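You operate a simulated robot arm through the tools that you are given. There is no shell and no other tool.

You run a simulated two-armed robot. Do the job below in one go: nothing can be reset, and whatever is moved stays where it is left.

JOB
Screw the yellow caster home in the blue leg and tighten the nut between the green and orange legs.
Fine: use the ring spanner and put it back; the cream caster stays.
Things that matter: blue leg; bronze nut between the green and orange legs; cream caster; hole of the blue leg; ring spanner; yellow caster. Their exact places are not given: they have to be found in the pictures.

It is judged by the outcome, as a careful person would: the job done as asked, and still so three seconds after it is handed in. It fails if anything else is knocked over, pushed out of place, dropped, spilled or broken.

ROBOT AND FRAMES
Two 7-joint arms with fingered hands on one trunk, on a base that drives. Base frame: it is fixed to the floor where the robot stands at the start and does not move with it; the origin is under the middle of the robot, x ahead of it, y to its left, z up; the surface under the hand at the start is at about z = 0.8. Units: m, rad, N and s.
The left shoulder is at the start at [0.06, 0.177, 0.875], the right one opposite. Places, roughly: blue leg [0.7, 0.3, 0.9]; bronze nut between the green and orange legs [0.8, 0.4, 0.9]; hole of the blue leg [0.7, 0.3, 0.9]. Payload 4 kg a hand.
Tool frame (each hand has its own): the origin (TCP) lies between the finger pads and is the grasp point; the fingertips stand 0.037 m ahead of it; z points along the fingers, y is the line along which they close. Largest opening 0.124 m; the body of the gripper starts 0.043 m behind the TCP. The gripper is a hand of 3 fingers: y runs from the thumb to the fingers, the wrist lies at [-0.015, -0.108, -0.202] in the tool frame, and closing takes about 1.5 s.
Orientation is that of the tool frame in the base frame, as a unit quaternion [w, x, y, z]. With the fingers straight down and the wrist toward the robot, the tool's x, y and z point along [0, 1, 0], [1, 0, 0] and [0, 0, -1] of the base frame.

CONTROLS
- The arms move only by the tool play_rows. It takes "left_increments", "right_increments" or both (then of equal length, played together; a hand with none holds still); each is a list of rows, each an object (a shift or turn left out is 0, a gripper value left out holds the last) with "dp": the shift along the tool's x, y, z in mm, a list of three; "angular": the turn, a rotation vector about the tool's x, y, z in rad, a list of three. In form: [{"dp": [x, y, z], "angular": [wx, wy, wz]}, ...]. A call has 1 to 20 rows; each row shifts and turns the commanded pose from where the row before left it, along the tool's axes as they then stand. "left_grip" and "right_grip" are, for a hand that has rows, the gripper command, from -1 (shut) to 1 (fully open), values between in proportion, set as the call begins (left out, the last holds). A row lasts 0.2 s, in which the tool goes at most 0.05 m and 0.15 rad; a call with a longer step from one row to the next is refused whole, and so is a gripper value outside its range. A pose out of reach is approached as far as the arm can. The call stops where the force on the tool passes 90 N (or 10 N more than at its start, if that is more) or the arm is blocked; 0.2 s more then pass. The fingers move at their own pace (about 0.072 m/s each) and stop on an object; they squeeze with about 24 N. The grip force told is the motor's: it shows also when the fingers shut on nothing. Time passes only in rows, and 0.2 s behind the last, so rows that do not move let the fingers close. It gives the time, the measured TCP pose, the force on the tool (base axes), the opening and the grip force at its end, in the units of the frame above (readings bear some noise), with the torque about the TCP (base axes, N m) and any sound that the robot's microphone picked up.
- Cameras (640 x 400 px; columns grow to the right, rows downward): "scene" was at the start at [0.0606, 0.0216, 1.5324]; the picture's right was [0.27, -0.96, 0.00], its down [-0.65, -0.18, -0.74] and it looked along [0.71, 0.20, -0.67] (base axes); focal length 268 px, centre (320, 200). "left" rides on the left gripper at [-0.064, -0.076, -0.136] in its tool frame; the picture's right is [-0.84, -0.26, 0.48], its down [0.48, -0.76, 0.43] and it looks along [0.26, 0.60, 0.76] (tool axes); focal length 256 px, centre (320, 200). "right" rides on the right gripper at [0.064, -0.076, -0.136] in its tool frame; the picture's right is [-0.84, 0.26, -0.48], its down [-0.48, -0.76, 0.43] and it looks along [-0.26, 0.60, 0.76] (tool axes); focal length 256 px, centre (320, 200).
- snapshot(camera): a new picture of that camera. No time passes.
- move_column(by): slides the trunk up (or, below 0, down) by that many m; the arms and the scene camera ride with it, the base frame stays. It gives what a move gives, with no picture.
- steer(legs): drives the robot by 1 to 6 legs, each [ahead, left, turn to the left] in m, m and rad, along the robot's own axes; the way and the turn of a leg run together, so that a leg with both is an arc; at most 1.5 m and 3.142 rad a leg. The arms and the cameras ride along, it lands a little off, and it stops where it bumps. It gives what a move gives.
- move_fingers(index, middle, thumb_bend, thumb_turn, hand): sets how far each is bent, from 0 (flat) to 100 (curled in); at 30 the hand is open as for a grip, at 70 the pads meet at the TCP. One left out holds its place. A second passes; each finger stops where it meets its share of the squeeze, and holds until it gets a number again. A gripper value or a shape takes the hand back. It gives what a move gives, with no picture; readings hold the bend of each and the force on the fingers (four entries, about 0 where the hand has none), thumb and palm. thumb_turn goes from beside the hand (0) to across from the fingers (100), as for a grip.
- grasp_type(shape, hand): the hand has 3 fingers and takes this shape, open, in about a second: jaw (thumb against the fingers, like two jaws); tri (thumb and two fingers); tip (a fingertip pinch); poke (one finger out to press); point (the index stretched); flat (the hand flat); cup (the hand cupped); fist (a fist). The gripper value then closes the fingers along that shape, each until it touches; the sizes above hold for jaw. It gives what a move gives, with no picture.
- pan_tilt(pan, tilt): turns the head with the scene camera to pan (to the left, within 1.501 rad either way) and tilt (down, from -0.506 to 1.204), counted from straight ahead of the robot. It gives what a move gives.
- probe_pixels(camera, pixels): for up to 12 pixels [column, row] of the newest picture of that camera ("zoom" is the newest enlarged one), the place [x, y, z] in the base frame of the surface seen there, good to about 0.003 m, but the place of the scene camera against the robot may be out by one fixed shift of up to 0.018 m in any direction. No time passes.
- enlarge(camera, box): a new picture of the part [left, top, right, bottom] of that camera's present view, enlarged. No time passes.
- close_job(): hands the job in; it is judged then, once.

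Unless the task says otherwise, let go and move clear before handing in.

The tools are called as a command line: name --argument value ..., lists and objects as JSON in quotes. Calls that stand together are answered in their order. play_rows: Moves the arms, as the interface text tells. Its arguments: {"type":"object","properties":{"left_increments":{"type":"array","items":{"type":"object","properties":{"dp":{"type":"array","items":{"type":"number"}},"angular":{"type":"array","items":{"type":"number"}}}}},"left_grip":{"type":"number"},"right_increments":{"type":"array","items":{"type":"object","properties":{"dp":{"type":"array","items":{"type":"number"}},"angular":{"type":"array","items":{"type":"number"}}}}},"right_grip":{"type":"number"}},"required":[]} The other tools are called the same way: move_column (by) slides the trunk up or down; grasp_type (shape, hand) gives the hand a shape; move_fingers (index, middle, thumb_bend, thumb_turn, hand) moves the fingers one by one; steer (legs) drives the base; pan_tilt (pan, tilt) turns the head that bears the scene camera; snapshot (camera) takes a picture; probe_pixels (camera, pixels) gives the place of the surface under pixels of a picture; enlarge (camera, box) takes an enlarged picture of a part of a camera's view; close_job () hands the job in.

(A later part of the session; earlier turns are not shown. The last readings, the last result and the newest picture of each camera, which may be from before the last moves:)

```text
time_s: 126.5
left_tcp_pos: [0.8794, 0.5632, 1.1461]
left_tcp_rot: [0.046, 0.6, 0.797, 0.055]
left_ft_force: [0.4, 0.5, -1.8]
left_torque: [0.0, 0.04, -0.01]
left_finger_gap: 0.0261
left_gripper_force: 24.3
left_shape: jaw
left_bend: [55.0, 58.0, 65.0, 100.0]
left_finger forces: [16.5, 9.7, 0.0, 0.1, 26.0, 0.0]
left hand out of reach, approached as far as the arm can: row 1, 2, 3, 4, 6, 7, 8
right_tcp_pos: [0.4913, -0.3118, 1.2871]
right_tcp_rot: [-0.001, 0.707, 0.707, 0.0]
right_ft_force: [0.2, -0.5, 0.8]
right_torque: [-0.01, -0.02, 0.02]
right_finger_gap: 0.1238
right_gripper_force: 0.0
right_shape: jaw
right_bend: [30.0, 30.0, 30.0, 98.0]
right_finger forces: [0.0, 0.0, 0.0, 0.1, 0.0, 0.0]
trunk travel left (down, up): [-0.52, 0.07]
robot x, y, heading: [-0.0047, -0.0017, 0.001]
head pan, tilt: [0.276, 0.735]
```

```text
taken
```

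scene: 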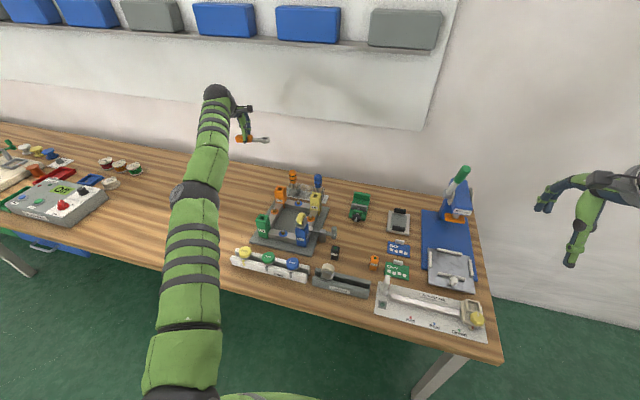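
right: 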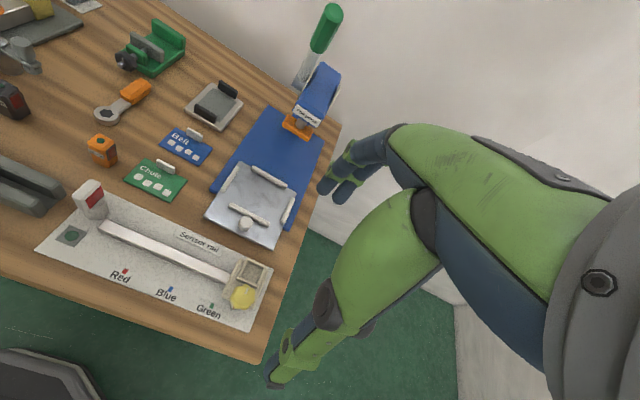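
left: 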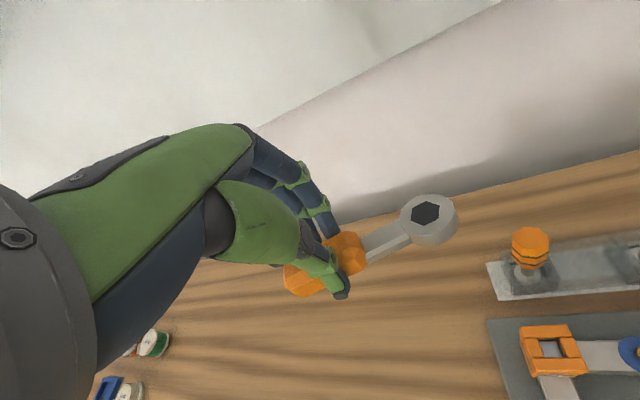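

The arm is nearly straight and the solver is stuck at full stretch. I'll step straight back toward the shoulder to bend the elbow again.

play_rows --left_increments '[{"dp": [-7, -44, 1]}, {"dp": [-7, -44, 1]}, {"dp": [-7, -44, 1]}, {"dp": [0, 0, 0]}]'

```text
time_s: 127.5
left_tcp_pos: [0.8795, 0.5631, 1.146]
left_tcp_rot: [0.044, 0.6, 0.797, 0.055]
left_ft_force: [-0.2, -0.3, -0.5]
left_torque: [0.03, 0.01, 0.0]
left_finger_gap: 0.026
left_gripper_force: 24.3
left_shape: jaw
left_bend: [55.0, 58.0, 65.0, 100.0]
left_finger forces: [16.5, 9.6, 0.0, 0.1, 26.0, 0.0]
left hand out of reach, approached as far as the arm can: row 1, 2, 3
right_tcp_pos: [0.4921, -0.3124, 1.2872]
right_tcp_rot: [-0.001, 0.707, 0.707, 0.0]
right_ft_force: [-0.4, 0.0, 0.1]
right_torque: [0.02, 0.0, -0.03]
right_finger_gap: 0.1235
right_gripper_force: 0.0
right_shape: jaw
right_bend: [30.0, 30.0, 30.0, 98.0]
right_finger forces: [0.0, 0.0, 0.0, 0.0, 0.0, 0.0]
trunk travel left (down, up): [-0.52, 0.07]
robot x, y, heading: [0.0002, 0.0036, -0.001]
head pan, tilt: [0.276, 0.735]
```

Still stuck. I'll test which directions the arm accepts: first a clockwise rotation, then down.

play_rows --left_increments '[{"angular": [0, -0.0143, 0.101]}, {"angular": [0, -0.0143, 0.101]}, {"dp": [0, 0, 0]}]'

play_rows --left_increments '[{"dp": [0, -5, 35]}, {"dp": [0, -5, 35]}, {"dp": [0, 0, 0]}]'

play_rows --left_increments '[{"dp": [-40, 0, 0]}, {"dp": [-40, 0, 0]}, {"dp": [0, 0, 0]}]'

```text
time_s: 128.3
left_tcp_pos: [0.873, 0.5575, 1.1405]
left_tcp_rot: [0.052, 0.679, 0.73, 0.05]
left_ft_force: [0.3, -0.4, -1.0]
left_torque: [0.01, 0.01, 0.04]
left_finger_gap: 0.0259
left_gripper_force: 23.8
left_shape: jaw
left_bend: [55.0, 58.0, 65.0, 100.0]
left_finger forces: [16.5, 9.6, 0.0, 0.1, 26.0, 0.0]
left hand out of reach, approached as far as the arm can: row 2
right_tcp_pos: [0.4922, -0.3137, 1.2864]
right_tcp_rot: [0.0, 0.707, 0.707, 0.0]
right_ft_force: [-0.9, 0.7, -0.4]
right_torque: [0.01, -0.01, 0.02]
right_finger_gap: 0.1237
right_gripper_force: 0.1
right_shape: jaw
right_bend: [30.0, 30.0, 30.0, 98.0]
right_finger forces: [0.0, 0.0, 0.0, 0.1, 0.0, 0.0]
trunk travel left (down, up): [-0.52, 0.07]
robot x, y, heading: [0.0018, 0.0006, -0.008]
head pan, tilt: [0.276, 0.735]
```

```text
time_s: 129.1
left_tcp_pos: [0.8724, 0.5573, 1.0698]
left_tcp_rot: [0.051, 0.677, 0.732, 0.052]
left_ft_force: [0.7, -0.1, -1.7]
left_torque: [0.01, -0.01, -0.01]
left_finger_gap: 0.0262
left_gripper_force: 24.0
left_shape: jaw
left_bend: [55.0, 58.0, 65.0, 100.0]
left_finger forces: [16.5, 9.6, 0.0, 0.0, 26.0, 0.0]
right_tcp_pos: [0.4915, -0.3132, 1.2871]
right_tcp_rot: [-0.001, 0.707, 0.707, 0.0]
right_ft_force: [-1.2, -0.5, 0.7]
right_torque: [-0.04, 0.0, -0.01]
right_finger_gap: 0.1236
right_gripper_force: 0.1
right_shape: jaw
right_bend: [30.0, 30.0, 30.0, 98.0]
right_finger forces: [0.0, 0.0, 0.1, 0.0, 0.1, 0.1]
trunk travel left (down, up): [-0.52, 0.07]
robot x, y, heading: [0.0002, 0.0011, 0.002]
head pan, tilt: [0.276, 0.735]
```

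```text
time_s: 129.9
left_tcp_pos: [0.8773, 0.4768, 1.069]
left_tcp_rot: [0.052, 0.678, 0.732, 0.05]
left_ft_force: [0.5, -0.2, -1.8]
left_torque: [0.05, 0.04, 0.0]
left_finger_gap: 0.0261
left_gripper_force: 24.3
left_shape: jaw
left_bend: [55.0, 58.0, 65.0, 100.0]
left_finger forces: [16.5, 9.6, 0.0, 0.0, 26.0, 0.0]
right_tcp_pos: [0.4928, -0.3116, 1.2872]
right_tcp_rot: [0.0, 0.707, 0.707, 0.0]
right_ft_force: [0.2, -0.1, -1.0]
right_torque: [0.0, -0.01, 0.02]
right_finger_gap: 0.1238
right_gripper_force: 0.0
right_shape: jaw
right_bend: [30.0, 30.0, 30.0, 98.0]
right_finger forces: [0.1, 0.0, 0.0, 0.1, 0.0, 0.0]
trunk travel left (down, up): [-0.52, 0.07]
robot x, y, heading: [-0.0023, 0.0006, -0.002]
head pan, tilt: [0.276, 0.735]
```

Free again. Now I'll move back inward toward the nut.

play_rows --left_increments '[{"dp": [0, -30.7, -4.3]}, {"dp": [0, -30.7, -4.3]}, {"dp": [7.3, -30.7, -4.3]}, {"dp": [7.3, -30.7, -4.3]}, {"dp": [0, 0, 0]}]'

play_rows --left_increments '[{"dp": [5, 0, 0], "angular": [0, 0.0143, -0.101]}, {"dp": [5, 0, 0], "angular": [0, 0.0143, -0.101]}, {"dp": [0, 0, 0]}]'

snapshot --camera "left"

snapshot --camera "scene"

```text
time_s: 131.1
left_tcp_pos: [0.7538, 0.4813, 1.0678]
left_tcp_rot: [0.052, 0.678, 0.731, 0.05]
left_ft_force: [-0.4, 1.1, -0.8]
left_torque: [0.0, 0.05, 0.0]
left_finger_gap: 0.0263
left_gripper_force: 23.9
left_shape: jaw
left_bend: [55.0, 58.0, 65.0, 100.0]
left_finger forces: [16.6, 9.5, 0.0, 0.1, 25.9, 0.0]
right_tcp_pos: [0.4928, -0.3128, 1.2874]
right_tcp_rot: [-0.001, 0.707, 0.707, 0.0]
right_ft_force: [0.0, 0.2, -0.8]
right_torque: [-0.02, -0.01, 0.01]
right_finger_gap: 0.1237
right_gripper_force: 0.1
right_shape: jaw
right_bend: [30.0, 30.0, 30.0, 98.0]
right_finger forces: [0.0, 0.0, 0.1, 0.0, 0.0, 0.1]
trunk travel left (down, up): [-0.52, 0.07]
robot x, y, heading: [-0.0, -0.0006, -0.003]
head pan, tilt: [0.276, 0.735]
```

```text
time_s: 131.9
left_tcp_pos: [0.7526, 0.492, 1.0694]
left_tcp_rot: [0.046, 0.599, 0.797, 0.055]
left_ft_force: [-0.1, 0.5, -2.1]
left_torque: [0.01, 0.04, -0.04]
left_finger_gap: 0.0259
left_gripper_force: 23.8
left_shape: jaw
left_bend: [55.0, 58.0, 65.0, 100.0]
left_finger forces: [16.5, 9.7, 0.0, 0.0, 25.8, 0.1]
right_tcp_pos: [0.4912, -0.3121, 1.2873]
right_tcp_rot: [-0.001, 0.707, 0.707, 0.002]
right_ft_force: [-0.1, 0.6, -0.2]
right_torque: [-0.01, -0.01, -0.03]
right_finger_gap: 0.1237
right_gripper_force: 0.1
right_shape: jaw
right_bend: [30.0, 30.0, 30.0, 98.0]
right_finger forces: [0.0, 0.1, 0.0, 0.0, 0.0, 0.0]
trunk travel left (down, up): [-0.52, 0.07]
robot x, y, heading: [-0.0013, -0.0012, -0.001]
head pan, tilt: [0.276, 0.735]
```

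```text
taken
```

left: 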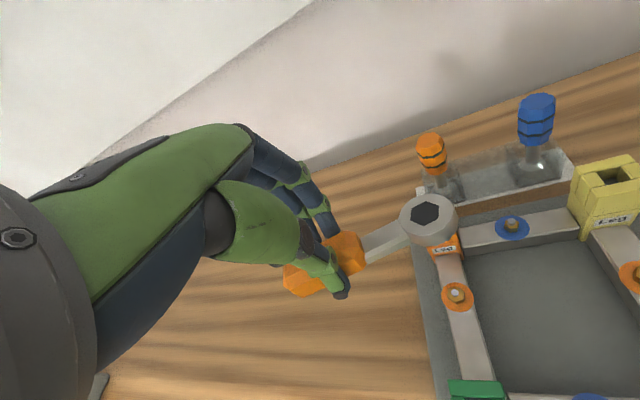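

```text
taken
```

scene: 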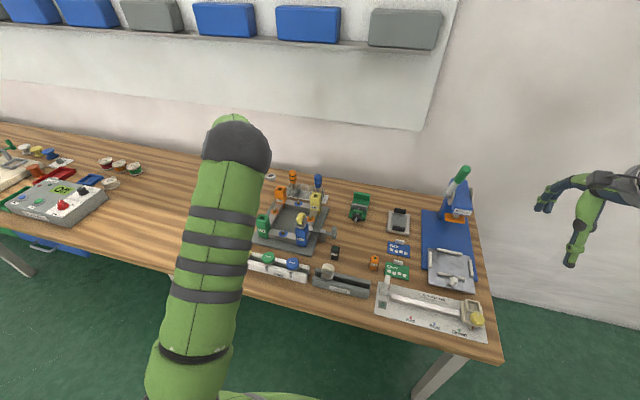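

The left camera sees both the ring (428,215) and the nut (457,293). I'll zoom and probe both in the same picture.

enlarge --camera "left" --box '[430, 270, 485, 315]'

probe_pixels --camera "zoom" --pixels '[[312, 190], [270, 190], [355, 190], [315, 160], [315, 220], [290, 175], [340, 170], [330, 215], [240, 190], [390, 200], [310, 260], [310, 140]]'

enlarge --camera "left" --box '[380, 180, 480, 250]'

probe_pixels --camera "zoom" --pixels '[[295, 190], [330, 170], [300, 230], [250, 200], [330, 215], [270, 150], [200, 210], [350, 130], [390, 190], [290, 260], [230, 170], [310, 110]]'

```text
8.89 times, centred on (458, 292) of left
```

zoom: 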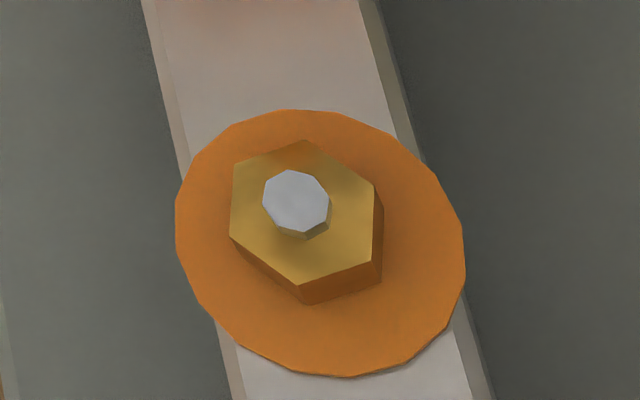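

```text
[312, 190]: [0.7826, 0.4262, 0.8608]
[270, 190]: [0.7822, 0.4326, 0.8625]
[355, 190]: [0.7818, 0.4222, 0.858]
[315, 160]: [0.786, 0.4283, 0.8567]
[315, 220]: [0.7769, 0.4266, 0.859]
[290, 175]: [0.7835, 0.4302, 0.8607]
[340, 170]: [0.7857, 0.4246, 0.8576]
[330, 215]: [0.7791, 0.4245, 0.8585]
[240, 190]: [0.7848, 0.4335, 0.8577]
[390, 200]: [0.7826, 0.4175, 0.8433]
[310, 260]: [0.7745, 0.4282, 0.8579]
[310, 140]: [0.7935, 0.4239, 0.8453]
```

```text
5.71 times, centred on (430, 215) of left
```

zoom: 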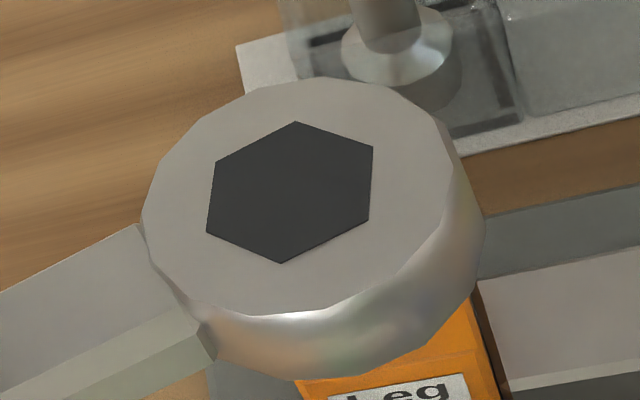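

```text
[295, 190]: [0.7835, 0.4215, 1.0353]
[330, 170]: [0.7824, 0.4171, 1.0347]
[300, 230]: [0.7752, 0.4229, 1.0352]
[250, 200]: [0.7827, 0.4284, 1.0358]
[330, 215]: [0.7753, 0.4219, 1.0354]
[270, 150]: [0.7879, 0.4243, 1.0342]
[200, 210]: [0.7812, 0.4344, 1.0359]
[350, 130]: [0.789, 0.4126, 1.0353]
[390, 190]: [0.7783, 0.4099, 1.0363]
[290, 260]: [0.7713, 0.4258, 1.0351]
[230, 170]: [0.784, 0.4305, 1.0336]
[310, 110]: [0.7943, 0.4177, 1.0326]
```

Ring centre (0.782,0.4232) versus nut centre (0.779,0.428); the hexes agree within 2°. I'll shift by (−3,+5) mm and descend to hover just above the bolt.

play_rows --left_increments '[{"dp": [5.6, -1.5, -0.2]}, {"dp": [0, -5.3, 37.4]}, {"dp": [0, -5.3, 37.4]}, {"dp": [0, -5.3, 37.4]}, {"dp": [0, -3.5, 24.5]}, {"dp": [0, 0, 0]}, {"dp": [0, 0, 0]}]'

snapshot --camera "left"

enlarge --camera "left" --box '[360, 170, 500, 270]'

enlarge --camera "scene" --box '[255, 190, 295, 225]'

```text
time_s: 133.5
left_tcp_pos: [0.7484, 0.4971, 0.9307]
left_tcp_rot: [0.045, 0.6, 0.797, 0.055]
left_ft_force: [-0.2, -0.2, -0.9]
left_torque: [0.04, -0.01, 0.03]
left_finger_gap: 0.0259
left_gripper_force: 23.9
left_shape: jaw
left_bend: [55.0, 58.0, 65.0, 100.0]
left_finger forces: [16.3, 9.5, 0.0, 0.0, 25.8, 0.0]
right_tcp_pos: [0.4922, -0.3129, 1.2864]
right_tcp_rot: [0.0, 0.707, 0.707, 0.001]
right_ft_force: [-0.4, -0.2, 0.8]
right_torque: [0.02, -0.01, 0.04]
right_finger_gap: 0.1238
right_gripper_force: 0.1
right_shape: jaw
right_bend: [30.0, 30.0, 30.0, 98.0]
right_finger forces: [0.0, 0.0, 0.0, 0.1, 0.1, 0.1]
trunk travel left (down, up): [-0.52, 0.07]
robot x, y, heading: [-0.0023, 0.002, -0.001]
head pan, tilt: [0.276, 0.735]
```

```text
taken
```

left: 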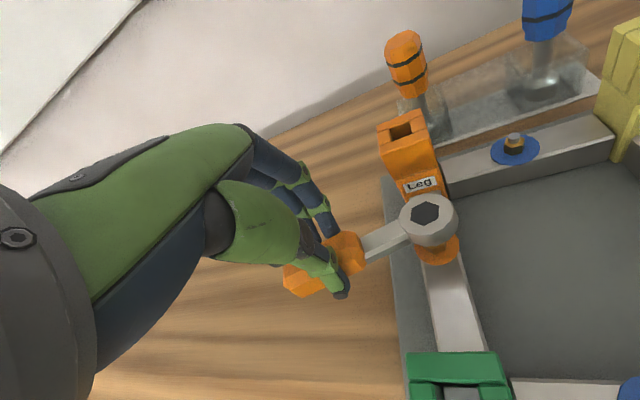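

```text
4.00 times, centred on (430, 220) of left
```

zoom: 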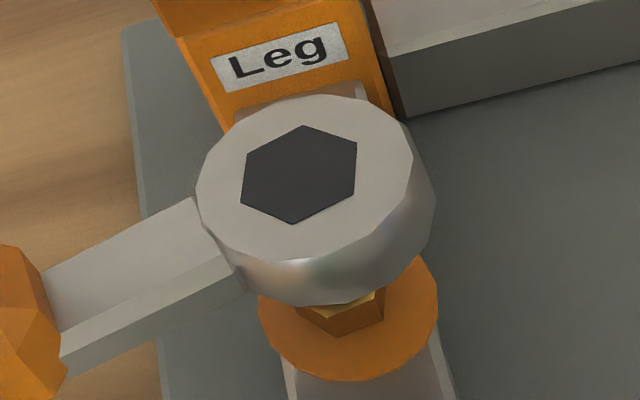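

```text
11.43 times, centred on (275, 208) of scene
```

zoom: 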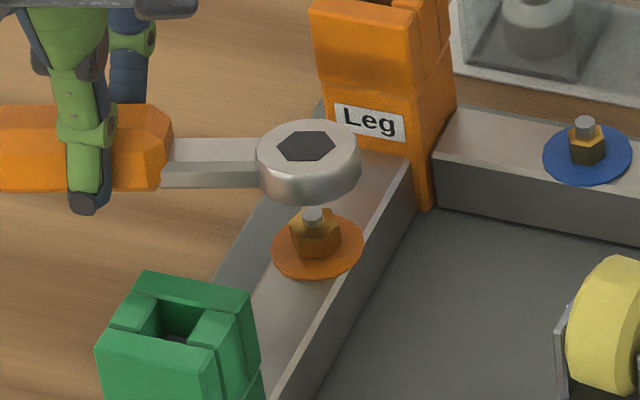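

Very clear view. I'll probe ring and nut in this scene zoom for the relative offset.

probe_pixels --camera "zoom" --pixels '[[306, 147], [260, 152], [358, 152], [308, 122], [306, 176], [278, 147], [335, 148], [313, 215], [292, 228], [339, 232], [315, 240], [316, 272]]'

probe_pixels --camera "zoom" --pixels '[[283, 130], [330, 128], [285, 168], [335, 168], [270, 140], [345, 140], [275, 248], [360, 245], [318, 277], [300, 235], [330, 237], [310, 150]]'

enlarge --camera "left" --box '[390, 185, 470, 270]'

probe_pixels --camera "zoom" --pixels '[[280, 140], [230, 150], [335, 140], [280, 110], [285, 185], [200, 150], [370, 150], [290, 75], [280, 215], [350, 335], [240, 295], [390, 300]]'

```text
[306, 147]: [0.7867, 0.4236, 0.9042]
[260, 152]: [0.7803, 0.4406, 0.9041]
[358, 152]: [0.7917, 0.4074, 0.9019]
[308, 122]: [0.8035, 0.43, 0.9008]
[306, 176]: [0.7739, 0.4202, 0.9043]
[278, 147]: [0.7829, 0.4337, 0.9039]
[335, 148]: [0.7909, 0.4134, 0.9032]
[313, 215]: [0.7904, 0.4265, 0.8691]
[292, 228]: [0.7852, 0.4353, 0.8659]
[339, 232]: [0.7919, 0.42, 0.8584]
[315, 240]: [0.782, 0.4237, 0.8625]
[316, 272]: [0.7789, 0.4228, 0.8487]
```

```text
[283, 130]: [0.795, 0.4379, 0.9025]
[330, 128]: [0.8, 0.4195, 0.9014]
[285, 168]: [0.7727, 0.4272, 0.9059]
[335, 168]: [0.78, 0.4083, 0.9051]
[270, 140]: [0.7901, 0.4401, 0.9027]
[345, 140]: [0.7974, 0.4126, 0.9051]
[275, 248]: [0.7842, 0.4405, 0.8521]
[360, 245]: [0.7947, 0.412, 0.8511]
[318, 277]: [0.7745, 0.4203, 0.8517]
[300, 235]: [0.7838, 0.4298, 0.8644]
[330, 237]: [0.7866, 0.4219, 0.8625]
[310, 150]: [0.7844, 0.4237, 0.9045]
```

```text
4.71 times, centred on (430, 228) of left
```

zoom: 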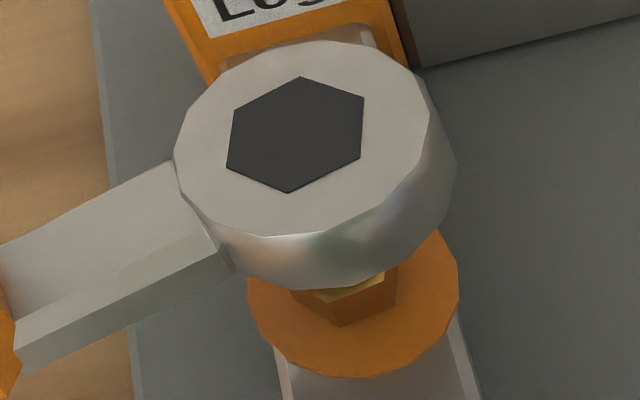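

```text
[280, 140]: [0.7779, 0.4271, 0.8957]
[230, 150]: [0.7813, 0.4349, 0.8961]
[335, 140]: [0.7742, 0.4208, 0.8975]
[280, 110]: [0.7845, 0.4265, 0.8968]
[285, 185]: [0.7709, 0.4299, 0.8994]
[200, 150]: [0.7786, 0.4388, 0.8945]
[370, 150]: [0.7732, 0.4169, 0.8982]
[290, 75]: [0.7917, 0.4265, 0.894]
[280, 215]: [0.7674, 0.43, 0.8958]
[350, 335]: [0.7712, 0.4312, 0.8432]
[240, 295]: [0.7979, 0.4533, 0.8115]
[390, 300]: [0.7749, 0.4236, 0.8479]
```

Relative to the ring, the nut is about (+2.5,+2.7) mm. I'll correct that and lower in small steps, watching for contact.

play_rows --left_increments '[{"dp": [1.9, 3.1, 0.45]}, {"dp": [0, -1.1, 7.9]}, {"dp": [0, -0.84, 5.9]}, {"dp": [0, 0, 0]}]'

enlarge --camera "scene" --box '[255, 190, 295, 225]'

enlarge --camera "left" --box '[390, 185, 470, 270]'

```text
time_s: 134.5
left_tcp_pos: [0.7523, 0.4984, 0.9166]
left_tcp_rot: [0.046, 0.6, 0.797, 0.055]
left_ft_force: [-0.4, -0.3, -2.3]
left_torque: [-0.01, 0.04, 0.02]
left_finger_gap: 0.0259
left_gripper_force: 24.3
left_shape: jaw
left_bend: [55.0, 58.0, 65.0, 100.0]
left_finger forces: [16.3, 9.5, 0.0, 0.1, 25.8, 0.0]
right_tcp_pos: [0.4928, -0.3126, 1.2869]
right_tcp_rot: [0.0, 0.707, 0.707, 0.001]
right_ft_force: [0.0, 0.4, 1.0]
right_torque: [-0.03, 0.0, 0.01]
right_finger_gap: 0.1236
right_gripper_force: 0.0
right_shape: jaw
right_bend: [30.0, 30.0, 30.0, 98.0]
right_finger forces: [0.0, 0.0, 0.1, 0.0, 0.0, 0.0]
trunk travel left (down, up): [-0.52, 0.07]
robot x, y, heading: [-0.0007, 0.0032, 0.002]
head pan, tilt: [0.276, 0.735]
```

```text
11.43 times, centred on (275, 208) of scene
```

zoom: 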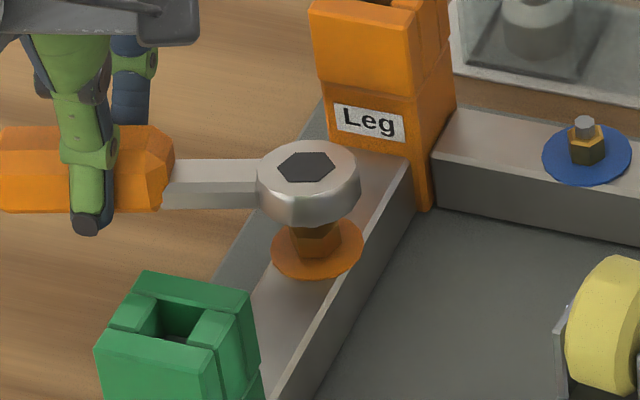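

```text
4.71 times, centred on (430, 228) of left
```

zoom: 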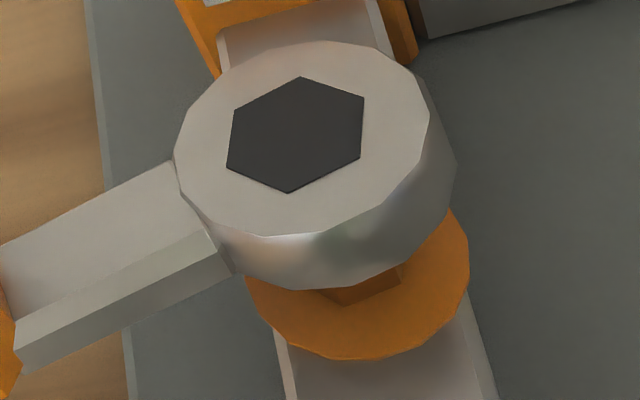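

Well aligned: the projected ring centre lands on the nut. Lowering further.

play_rows --left_increments '[{"dp": [0, -0.7, 5]}, {"dp": [0, -0.42, 3]}, {"dp": [0, 0, 0]}]'

play_rows --left_increments '[{"dp": [0, -0.42, 3]}, {"dp": [0, -0.42, 3]}, {"dp": [0, 0, 0]}]'

enlarge --camera "scene" --box '[255, 190, 295, 225]'

```text
time_s: 135.3
left_tcp_pos: [0.7527, 0.4991, 0.9078]
left_tcp_rot: [0.046, 0.601, 0.796, 0.055]
left_ft_force: [-0.4, -0.3, -0.9]
left_torque: [0.0, 0.03, 0.02]
left_finger_gap: 0.0259
left_gripper_force: 23.9
left_shape: jaw
left_bend: [55.0, 58.0, 65.0, 100.0]
left_finger forces: [16.5, 9.5, 0.0, 0.0, 25.7, 0.0]
right_tcp_pos: [0.4922, -0.3121, 1.286]
right_tcp_rot: [-0.001, 0.707, 0.707, 0.0]
right_ft_force: [-0.2, -0.5, -0.4]
right_torque: [-0.01, 0.01, 0.0]
right_finger_gap: 0.1238
right_gripper_force: 0.1
right_shape: jaw
right_bend: [30.0, 30.0, 30.0, 98.0]
right_finger forces: [0.0, 0.1, 0.0, 0.0, 0.0, 0.0]
trunk travel left (down, up): [-0.52, 0.07]
robot x, y, heading: [-0.0018, -0.0035, 0.007]
head pan, tilt: [0.276, 0.735]
```

```text
time_s: 136.1
left_tcp_pos: [0.7534, 0.499, 0.9022]
left_tcp_rot: [0.045, 0.6, 0.797, 0.055]
left_ft_force: [0.1, 1.3, -0.6]
left_torque: [0.06, 0.01, -0.01]
left_finger_gap: 0.0259
left_gripper_force: 24.1
left_shape: jaw
left_bend: [55.0, 58.0, 65.0, 100.0]
left_finger forces: [16.3, 9.4, 0.0, 0.1, 25.7, 0.1]
right_tcp_pos: [0.4921, -0.3129, 1.2867]
right_tcp_rot: [-0.001, 0.707, 0.707, 0.001]
right_ft_force: [-0.2, -0.3, 0.1]
right_torque: [0.03, -0.01, 0.01]
right_finger_gap: 0.1238
right_gripper_force: 0.1
right_shape: jaw
right_bend: [30.0, 30.0, 30.0, 98.0]
right_finger forces: [0.0, 0.0, 0.1, 0.0, 0.1, 0.0]
trunk travel left (down, up): [-0.52, 0.07]
robot x, y, heading: [0.0012, -0.0009, -0.001]
head pan, tilt: [0.276, 0.735]
```

```text
11.43 times, centred on (275, 208) of scene
```

zoom: 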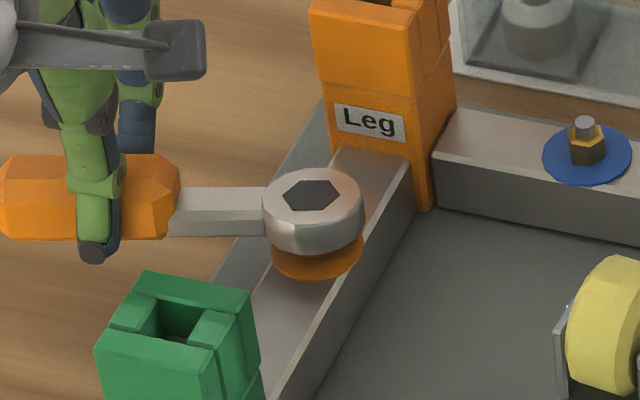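

The ring is already past the nut's top with no resistance, so it's slipping over. I'll continue until it rests.

play_rows --left_increments '[{"dp": [0, -0.42, 3]}, {"dp": [0, -0.28, 2]}, {"dp": [0, 0, 0]}]'

play_rows --left_increments '[{"dp": [0, -0.28, 2]}, {"dp": [0, -0.28, 2]}, {"dp": [0, 0, 0]}]'

enlarge --camera "scene" --box '[255, 190, 295, 225]'

enlarge --camera "left" --box '[390, 185, 470, 270]'

```text
time_s: 136.9
left_tcp_pos: [0.7527, 0.4984, 0.8976]
left_tcp_rot: [0.046, 0.599, 0.797, 0.055]
left_ft_force: [0.7, -0.1, -1.2]
left_torque: [0.0, -0.02, 0.03]
left_finger_gap: 0.0257
left_gripper_force: 23.6
left_shape: jaw
left_bend: [55.0, 58.0, 65.0, 100.0]
left_finger forces: [16.3, 9.6, 0.1, 0.1, 25.7, 0.0]
right_tcp_pos: [0.4924, -0.3129, 1.288]
right_tcp_rot: [0.0, 0.707, 0.707, 0.0]
right_ft_force: [-0.3, 0.7, -0.5]
right_torque: [-0.01, -0.04, -0.04]
right_finger_gap: 0.1237
right_gripper_force: 0.0
right_shape: jaw
right_bend: [30.0, 30.0, 30.0, 98.0]
right_finger forces: [0.1, 0.1, 0.1, 0.0, 0.1, 0.1]
trunk travel left (down, up): [-0.52, 0.07]
robot x, y, heading: [0.0014, 0.0011, 0.001]
head pan, tilt: [0.276, 0.735]
```

```text
time_s: 137.7
left_tcp_pos: [0.7524, 0.4973, 0.8937]
left_tcp_rot: [0.046, 0.6, 0.797, 0.055]
left_ft_force: [-0.1, 0.4, -1.5]
left_torque: [0.04, 0.01, 0.01]
left_finger_gap: 0.0261
left_gripper_force: 24.1
left_shape: jaw
left_bend: [55.0, 58.0, 65.0, 100.0]
left_finger forces: [16.3, 9.6, 0.0, 0.0, 25.6, 0.0]
right_tcp_pos: [0.4925, -0.3129, 1.2876]
right_tcp_rot: [-0.001, 0.708, 0.707, 0.001]
right_ft_force: [0.6, 0.4, -0.7]
right_torque: [0.0, 0.03, 0.02]
right_finger_gap: 0.1235
right_gripper_force: 0.1
right_shape: jaw
right_bend: [30.0, 30.0, 30.0, 98.0]
right_finger forces: [0.1, 0.0, 0.0, 0.0, 0.1, 0.1]
trunk travel left (down, up): [-0.52, 0.07]
robot x, y, heading: [0.0014, -0.0005, 0.004]
head pan, tilt: [0.276, 0.735]
```

```text
11.43 times, centred on (275, 208) of scene
```

zoom: 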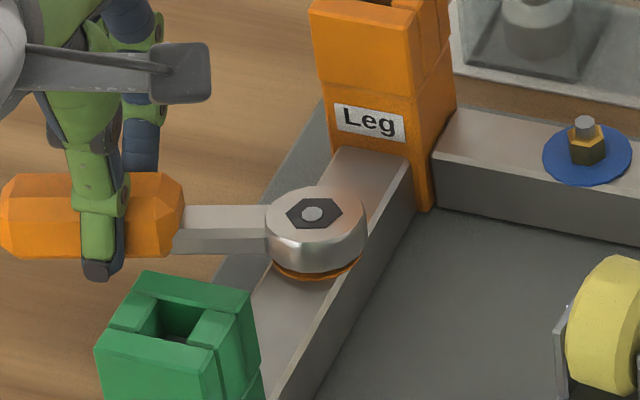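

```text
4.71 times, centred on (430, 228) of left
```

zoom: 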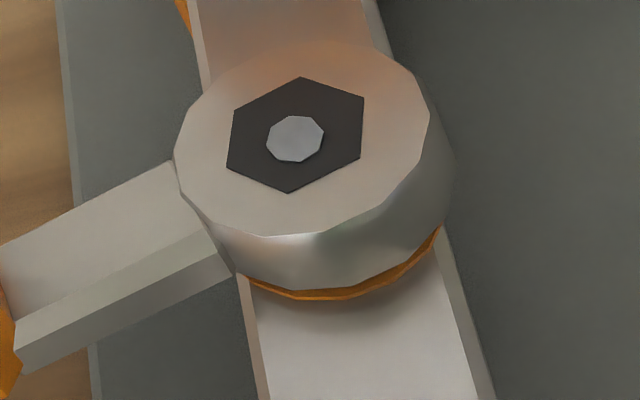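

The bolt shows exactly in the middle of the hex, so the ring is seated on the nut. I'll start tightening clockwise about the nut axis in small steps.

play_rows --left_increments '[{"dp": [0, -0.15, 1]}, {"dp": [0.475, 7.46, 1.05], "angular": [0, -0.014, 0.099]}, {"dp": [0.475, 7.46, 1.05], "angular": [0, -0.014, 0.099]}, {"dp": [0.475, 7.46, 1.05], "angular": [0, -0.014, 0.099]}, {"dp": [0, 0, 0]}]'

enlarge --camera "scene" --box '[255, 190, 295, 225]'

enlarge --camera "left" --box '[390, 185, 470, 270]'

```text
time_s: 138.9
left_tcp_pos: [0.7744, 0.505, 0.8937]
left_tcp_rot: [0.053, 0.712, 0.698, 0.049]
left_ft_force: [-0.5, 0.5, -1.6]
left_torque: [0.05, 0.0, -0.02]
left_finger_gap: 0.0259
left_gripper_force: 23.4
left_shape: jaw
left_bend: [55.0, 58.0, 65.0, 100.0]
left_finger forces: [16.2, 10.4, 0.0, 0.1, 26.8, 0.0]
right_tcp_pos: [0.4917, -0.3116, 1.2879]
right_tcp_rot: [-0.001, 0.707, 0.707, 0.0]
right_ft_force: [-0.9, 0.7, 0.3]
right_torque: [0.02, -0.01, 0.02]
right_finger_gap: 0.1238
right_gripper_force: 0.1
right_shape: jaw
right_bend: [30.0, 30.0, 30.0, 98.0]
right_finger forces: [0.0, 0.0, 0.0, 0.0, 0.1, 0.1]
trunk travel left (down, up): [-0.52, 0.07]
robot x, y, heading: [0.0008, 0.0033, 0.0]
head pan, tilt: [0.276, 0.735]
```

```text
11.43 times, centred on (275, 208) of scene
```

zoom: 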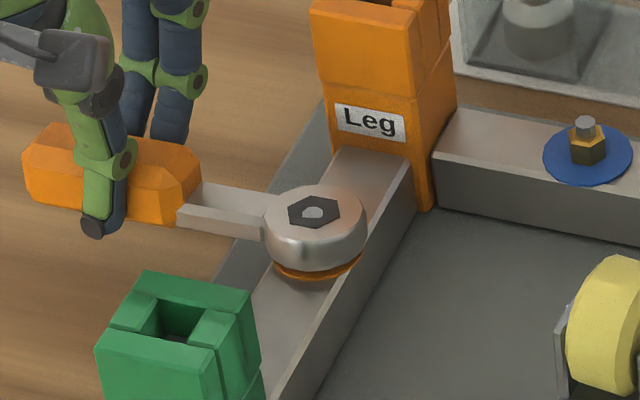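

```text
4.71 times, centred on (430, 228) of left
```

zoom: 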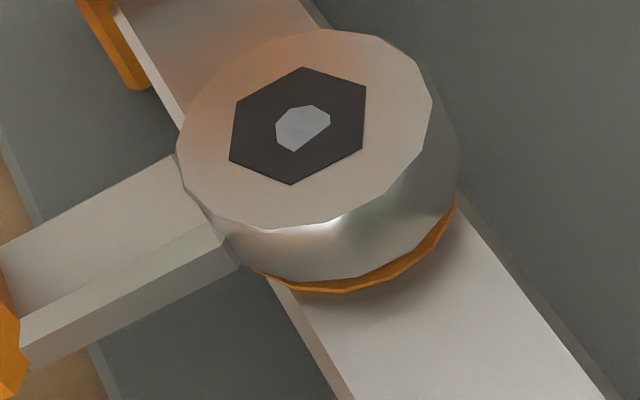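

Turned 0.3 rad with no resistance, and the ring stays centred on the bolt. Continuing the sweep.

play_rows --left_increments '[{"dp": [0.475, 7.46, 1.05], "angular": [0, -0.014, 0.099]}, {"dp": [0.475, 7.46, 1.05], "angular": [0, -0.014, 0.099]}, {"dp": [0.475, 7.46, 1.05], "angular": [0, -0.014, 0.099]}, {"dp": [0, 0, 0]}]'

enlarge --camera "scene" --box '[255, 190, 295, 225]'

enlarge --camera "left" --box '[390, 185, 470, 270]'

```text
time_s: 139.9
left_tcp_pos: [0.7979, 0.503, 0.8938]
left_tcp_rot: [0.061, 0.809, 0.584, 0.041]
left_ft_force: [-0.1, 0.6, -0.7]
left_torque: [-0.01, 0.0, -0.03]
left_finger_gap: 0.0254
left_gripper_force: 23.7
left_shape: jaw
left_bend: [55.0, 58.0, 65.0, 100.0]
left_finger forces: [16.3, 10.3, 0.0, 0.1, 26.9, 0.0]
right_tcp_pos: [0.4924, -0.3132, 1.2868]
right_tcp_rot: [-0.001, 0.707, 0.707, 0.001]
right_ft_force: [0.1, 0.0, 0.2]
right_torque: [-0.02, -0.03, 0.03]
right_finger_gap: 0.1239
right_gripper_force: 0.1
right_shape: jaw
right_bend: [30.0, 30.0, 30.0, 98.0]
right_finger forces: [0.0, 0.0, 0.1, 0.0, 0.0, 0.0]
trunk travel left (down, up): [-0.52, 0.07]
robot x, y, heading: [-0.0027, 0.0025, 0.002]
head pan, tilt: [0.276, 0.735]
```

```text
11.43 times, centred on (275, 208) of scene
```

zoom: 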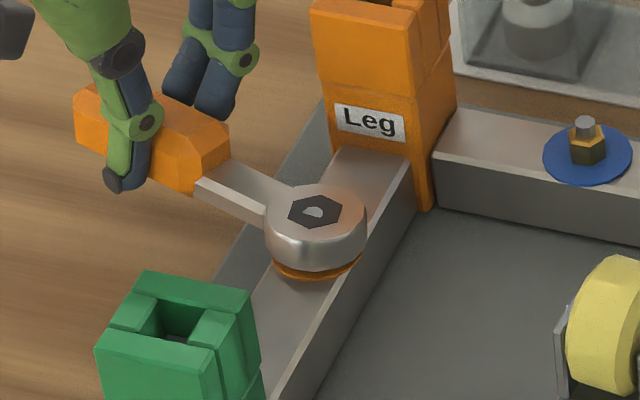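

```text
4.71 times, centred on (430, 228) of left
```

zoom: 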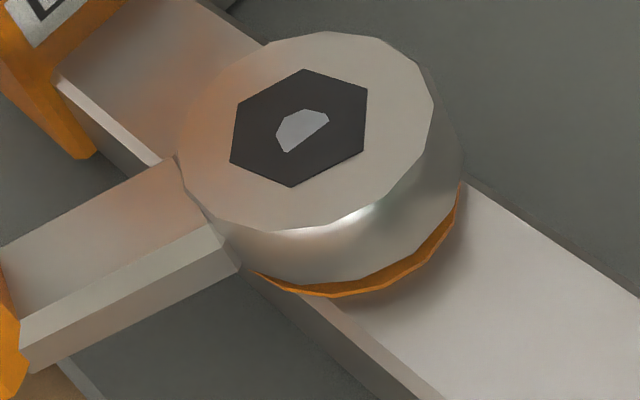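

The fingers still have a good gap to the orange leg. Continuing 0.3 rad more.

play_rows --left_increments '[{"dp": [0.475, 7.46, 1.05], "angular": [0, -0.014, 0.099]}, {"dp": [0.475, 7.46, 1.05], "angular": [0, -0.014, 0.099]}, {"dp": [0.475, 7.46, 1.05], "angular": [0, -0.014, 0.099]}, {"dp": [0, 0, 0]}]'

enlarge --camera "scene" --box '[255, 190, 295, 225]'

enlarge --camera "left" --box '[370, 165, 490, 290]'

```text
time_s: 140.9
left_tcp_pos: [0.8196, 0.4947, 0.8937]
left_tcp_rot: [0.068, 0.887, 0.456, 0.032]
left_ft_force: [0.7, 0.0, -1.4]
left_torque: [0.02, 0.01, 0.0]
left_finger_gap: 0.0257
left_gripper_force: 24.4
left_shape: jaw
left_bend: [55.0, 58.0, 65.0, 100.0]
left_finger forces: [16.6, 10.3, 0.0, 0.1, 26.9, 0.0]
right_tcp_pos: [0.4926, -0.3125, 1.2879]
right_tcp_rot: [0.0, 0.708, 0.707, 0.001]
right_ft_force: [-1.4, 0.7, 0.8]
right_torque: [0.0, 0.0, 0.0]
right_finger_gap: 0.1235
right_gripper_force: 0.0
right_shape: jaw
right_bend: [30.0, 30.0, 30.0, 98.0]
right_finger forces: [0.1, 0.0, 0.1, 0.0, 0.1, 0.0]
trunk travel left (down, up): [-0.52, 0.07]
robot x, y, heading: [-0.0007, -0.0021, -0.004]
head pan, tilt: [0.276, 0.735]
```

```text
11.43 times, centred on (275, 208) of scene
```

zoom: 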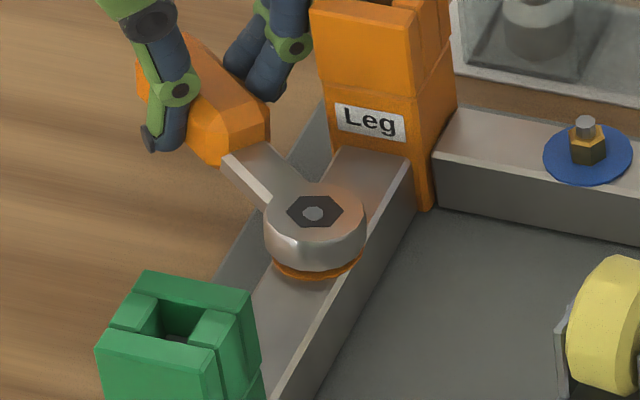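

```text
3.20 times, centred on (430, 228) of left
```

zoom: 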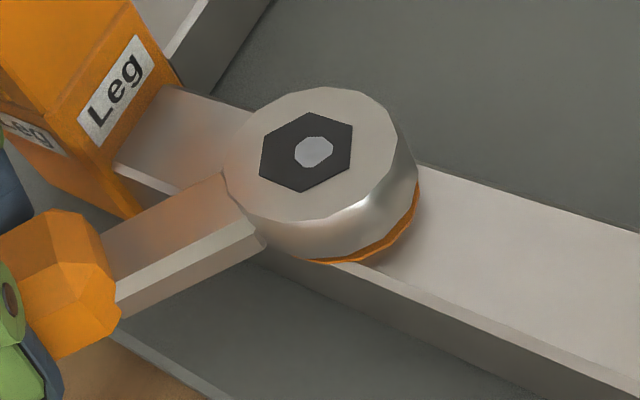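

About 0.9 rad turned; the fingers are now nearing the orange leg, so I'll lift the ring off and look at the nut's angle to see whether it turned.

play_rows --left_increments '[{"dp": [0, 1.5, -9.9]}, {"dp": [0, 1.8, -12.4]}, {"dp": [0, 0, 0]}, {"dp": [-1.3, -7.73, -1.09], "angular": [0, 0.0147, -0.1037]}, {"dp": [-1.3, -7.73, -1.09], "angular": [0, 0.0147, -0.1037]}, {"dp": [-1.3, -7.73, -1.09], "angular": [0, 0.0147, -0.1037]}, {"dp": [-1.3, -7.73, -1.09], "angular": [0, 0.0147, -0.1037]}, {"dp": [-1.3, -7.73, -1.09], "angular": [0, 0.0147, -0.1037]}, {"dp": [-1.3, -7.73, -1.09], "angular": [0, 0.0147, -0.1037]}, {"dp": [-1.3, -7.73, -1.09], "angular": [0, 0.0147, -0.1037]}, {"dp": [-1.3, -7.73, -1.09], "angular": [0, 0.0147, -0.1037]}, {"dp": [-1.3, -7.73, -1.09], "angular": [0, 0.0147, -0.1037]}, {"dp": [-1.3, -7.73, -1.09], "angular": [0, 0.0147, -0.1037]}, {"dp": [0, 0, 0]}]'

enlarge --camera "scene" --box '[255, 190, 295, 225]'

enlarge --camera "left" --box '[390, 185, 470, 270]'

```text
time_s: 143.9
left_tcp_pos: [0.7446, 0.4936, 0.9147]
left_tcp_rot: [0.042, 0.538, 0.84, 0.058]
left_ft_force: [0.1, -0.2, -1.4]
left_torque: [0.0, 0.01, 0.01]
left_finger_gap: 0.0255
left_gripper_force: 24.1
left_shape: jaw
left_bend: [55.0, 58.0, 65.0, 100.0]
left_finger forces: [16.2, 9.8, 0.0, 0.0, 25.8, 0.1]
right_tcp_pos: [0.4916, -0.3122, 1.2876]
right_tcp_rot: [-0.001, 0.707, 0.707, 0.0]
right_ft_force: [-0.4, 0.2, 0.6]
right_torque: [-0.01, -0.03, -0.02]
right_finger_gap: 0.1239
right_gripper_force: 0.0
right_shape: jaw
right_bend: [30.0, 30.0, 30.0, 98.0]
right_finger forces: [0.0, 0.0, 0.0, 0.1, 0.0, 0.0]
trunk travel left (down, up): [-0.52, 0.07]
robot x, y, heading: [-0.0003, 0.0014, -0.0]
head pan, tilt: [0.276, 0.735]
```

```text
11.43 times, centred on (275, 208) of scene
```

zoom: 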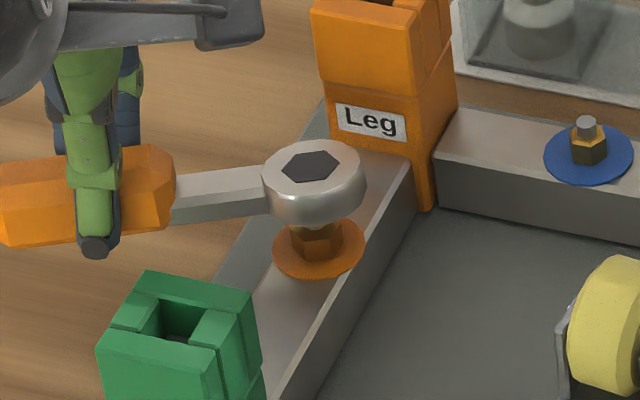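

```text
4.71 times, centred on (430, 228) of left
```

zoom: 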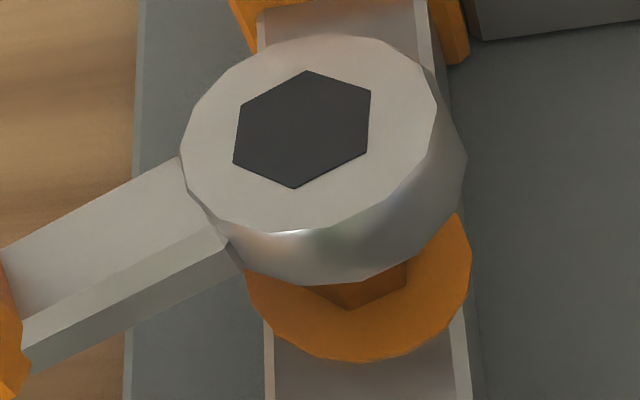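

I'll zoom in on the nut beneath the ring to compare its hex edges with before.

enlarge --camera "scene" --box '[268, 203, 286, 216]'

enlarge --camera "left" --box '[420, 235, 460, 262]'

```text
16.00 times, centred on (277, 210) of scene
```

zoom: 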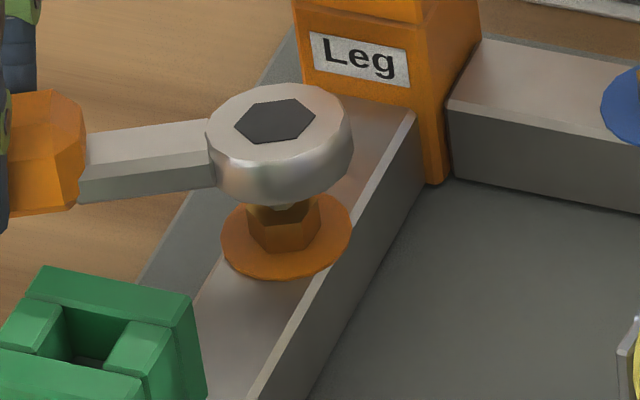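

```text
14.81 times, centred on (440, 248) of left
```

zoom: 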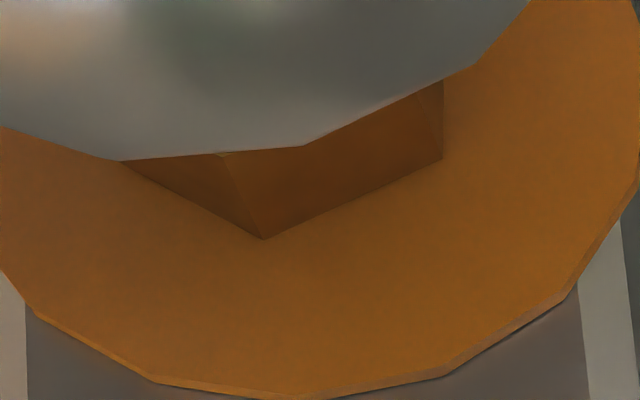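

The nut's edges now read 54.5° (mod 60) versus 45° before, exactly the −51.6° turn, so the spanner is driving the nut. I'll reseat at this angle and turn again.

play_rows --left_increments '[{"dp": [-0.5, -2.4, -0.35]}, {"dp": [0, -1.1, 7.9]}, {"dp": [0, -0.97, 6.9]}, {"dp": [0, -0.97, 6.9]}, {"dp": [0, 0, 0]}]'

enlarge --camera "scene" --box '[255, 190, 295, 225]'

enlarge --camera "left" --box '[390, 185, 470, 270]'

```text
time_s: 145.1
left_tcp_pos: [0.7414, 0.4919, 0.8945]
left_tcp_rot: [0.042, 0.539, 0.839, 0.058]
left_ft_force: [-1.7, 2.9, 2.6]
left_torque: [-0.16, -0.15, 0.04]
left_finger_gap: 0.0252
left_gripper_force: 23.9
left_shape: jaw
left_bend: [55.0, 58.0, 65.0, 100.0]
left_finger forces: [16.5, 9.3, 0.0, 0.0, 26.1, 0.1]
right_tcp_pos: [0.4915, -0.3119, 1.2858]
right_tcp_rot: [0.0, 0.707, 0.707, 0.001]
right_ft_force: [0.4, 0.5, 1.0]
right_torque: [0.04, 0.0, -0.03]
right_finger_gap: 0.1236
right_gripper_force: 0.0
right_shape: jaw
right_bend: [30.0, 30.0, 30.0, 98.0]
right_finger forces: [0.0, 0.1, 0.0, 0.1, 0.0, 0.1]
trunk travel left (down, up): [-0.52, 0.07]
robot x, y, heading: [0.0029, -0.0002, 0.001]
head pan, tilt: [0.276, 0.735]
```

```text
11.43 times, centred on (275, 208) of scene
```

zoom: 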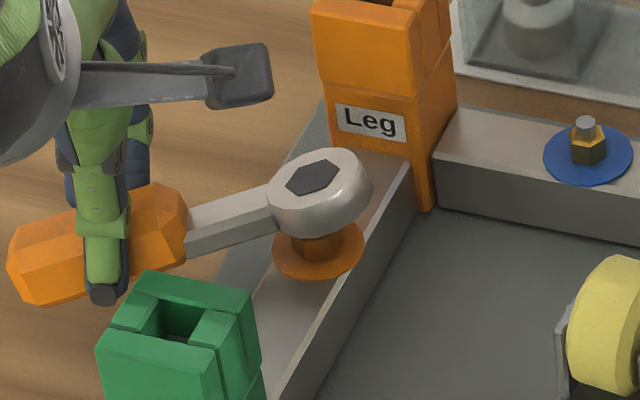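

```text
4.71 times, centred on (430, 228) of left
```

zoom: 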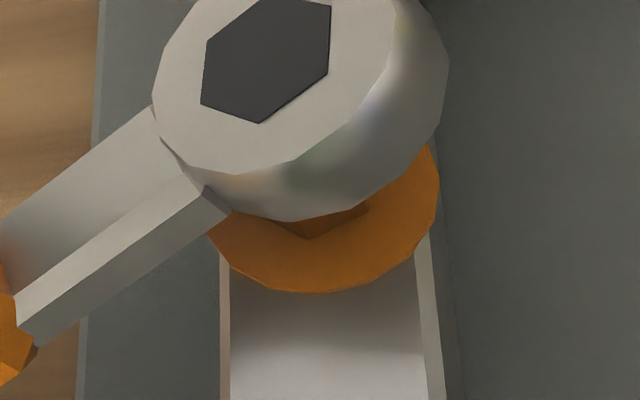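

The ring caught on the nut and pitched up instead of slipping over. I'll lift and check its attitude in the grip.

play_rows --left_increments '[{"dp": [0, 1.4, -9.9]}, {"dp": [0, 2.1, -14.9]}, {"dp": [0, 0, 0]}]'

enlarge --camera "scene" --box '[255, 190, 295, 225]'

enlarge --camera "left" --box '[370, 165, 490, 290]'

probe_pixels --camera "zoom" --pixels '[[305, 100], [270, 110], [340, 90], [300, 60], [310, 140], [250, 130], [360, 60], [320, 40], [290, 150], [160, 190], [120, 215], [330, 250]]'

```text
time_s: 145.9
left_tcp_pos: [0.742, 0.4921, 0.918]
left_tcp_rot: [0.042, 0.54, 0.839, 0.058]
left_ft_force: [-1.0, 0.5, 0.2]
left_torque: [0.01, 0.03, 0.03]
left_finger_gap: 0.0254
left_gripper_force: 24.0
left_shape: jaw
left_bend: [55.0, 58.0, 65.0, 100.0]
left_finger forces: [16.6, 9.5, 0.0, 0.0, 26.0, 0.0]
right_tcp_pos: [0.4918, -0.3126, 1.2866]
right_tcp_rot: [-0.001, 0.707, 0.707, 0.0]
right_ft_force: [-0.5, -0.1, 0.1]
right_torque: [0.0, 0.03, 0.0]
right_finger_gap: 0.1235
right_gripper_force: 0.0
right_shape: jaw
right_bend: [30.0, 30.0, 30.0, 98.0]
right_finger forces: [0.0, 0.0, 0.0, 0.0, 0.0, 0.0]
trunk travel left (down, up): [-0.52, 0.07]
robot x, y, heading: [-0.0003, -0.0011, 0.004]
head pan, tilt: [0.276, 0.735]
```

```text
11.43 times, centred on (275, 208) of scene
```

zoom: 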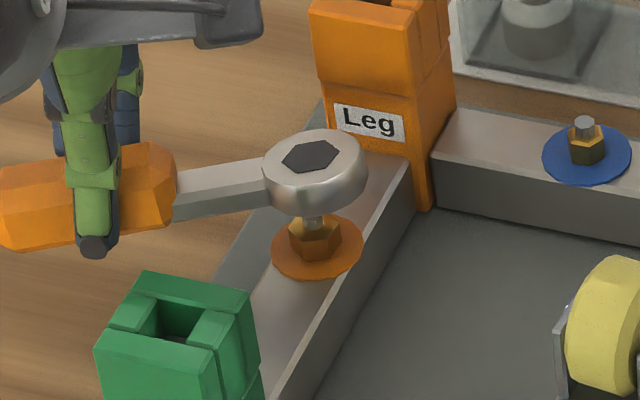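

```text
3.20 times, centred on (430, 228) of left
```

zoom: 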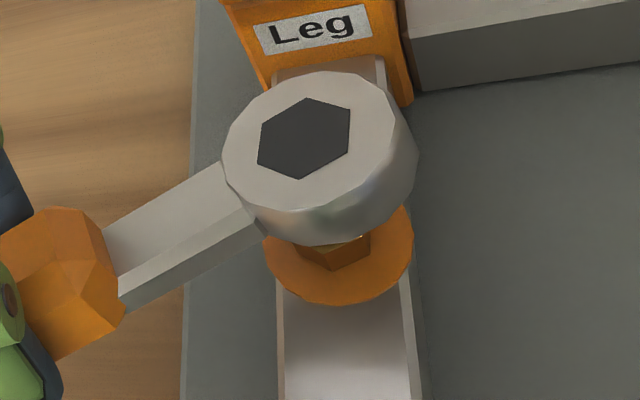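

```text
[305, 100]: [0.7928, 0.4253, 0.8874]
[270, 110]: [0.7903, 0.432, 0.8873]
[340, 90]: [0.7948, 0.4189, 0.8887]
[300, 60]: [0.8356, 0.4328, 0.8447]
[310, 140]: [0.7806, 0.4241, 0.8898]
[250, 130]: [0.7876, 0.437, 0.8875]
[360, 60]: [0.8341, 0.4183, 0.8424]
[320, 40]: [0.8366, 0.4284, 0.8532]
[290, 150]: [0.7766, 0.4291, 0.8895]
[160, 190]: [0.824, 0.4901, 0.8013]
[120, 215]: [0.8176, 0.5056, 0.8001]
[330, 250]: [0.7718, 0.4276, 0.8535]
```

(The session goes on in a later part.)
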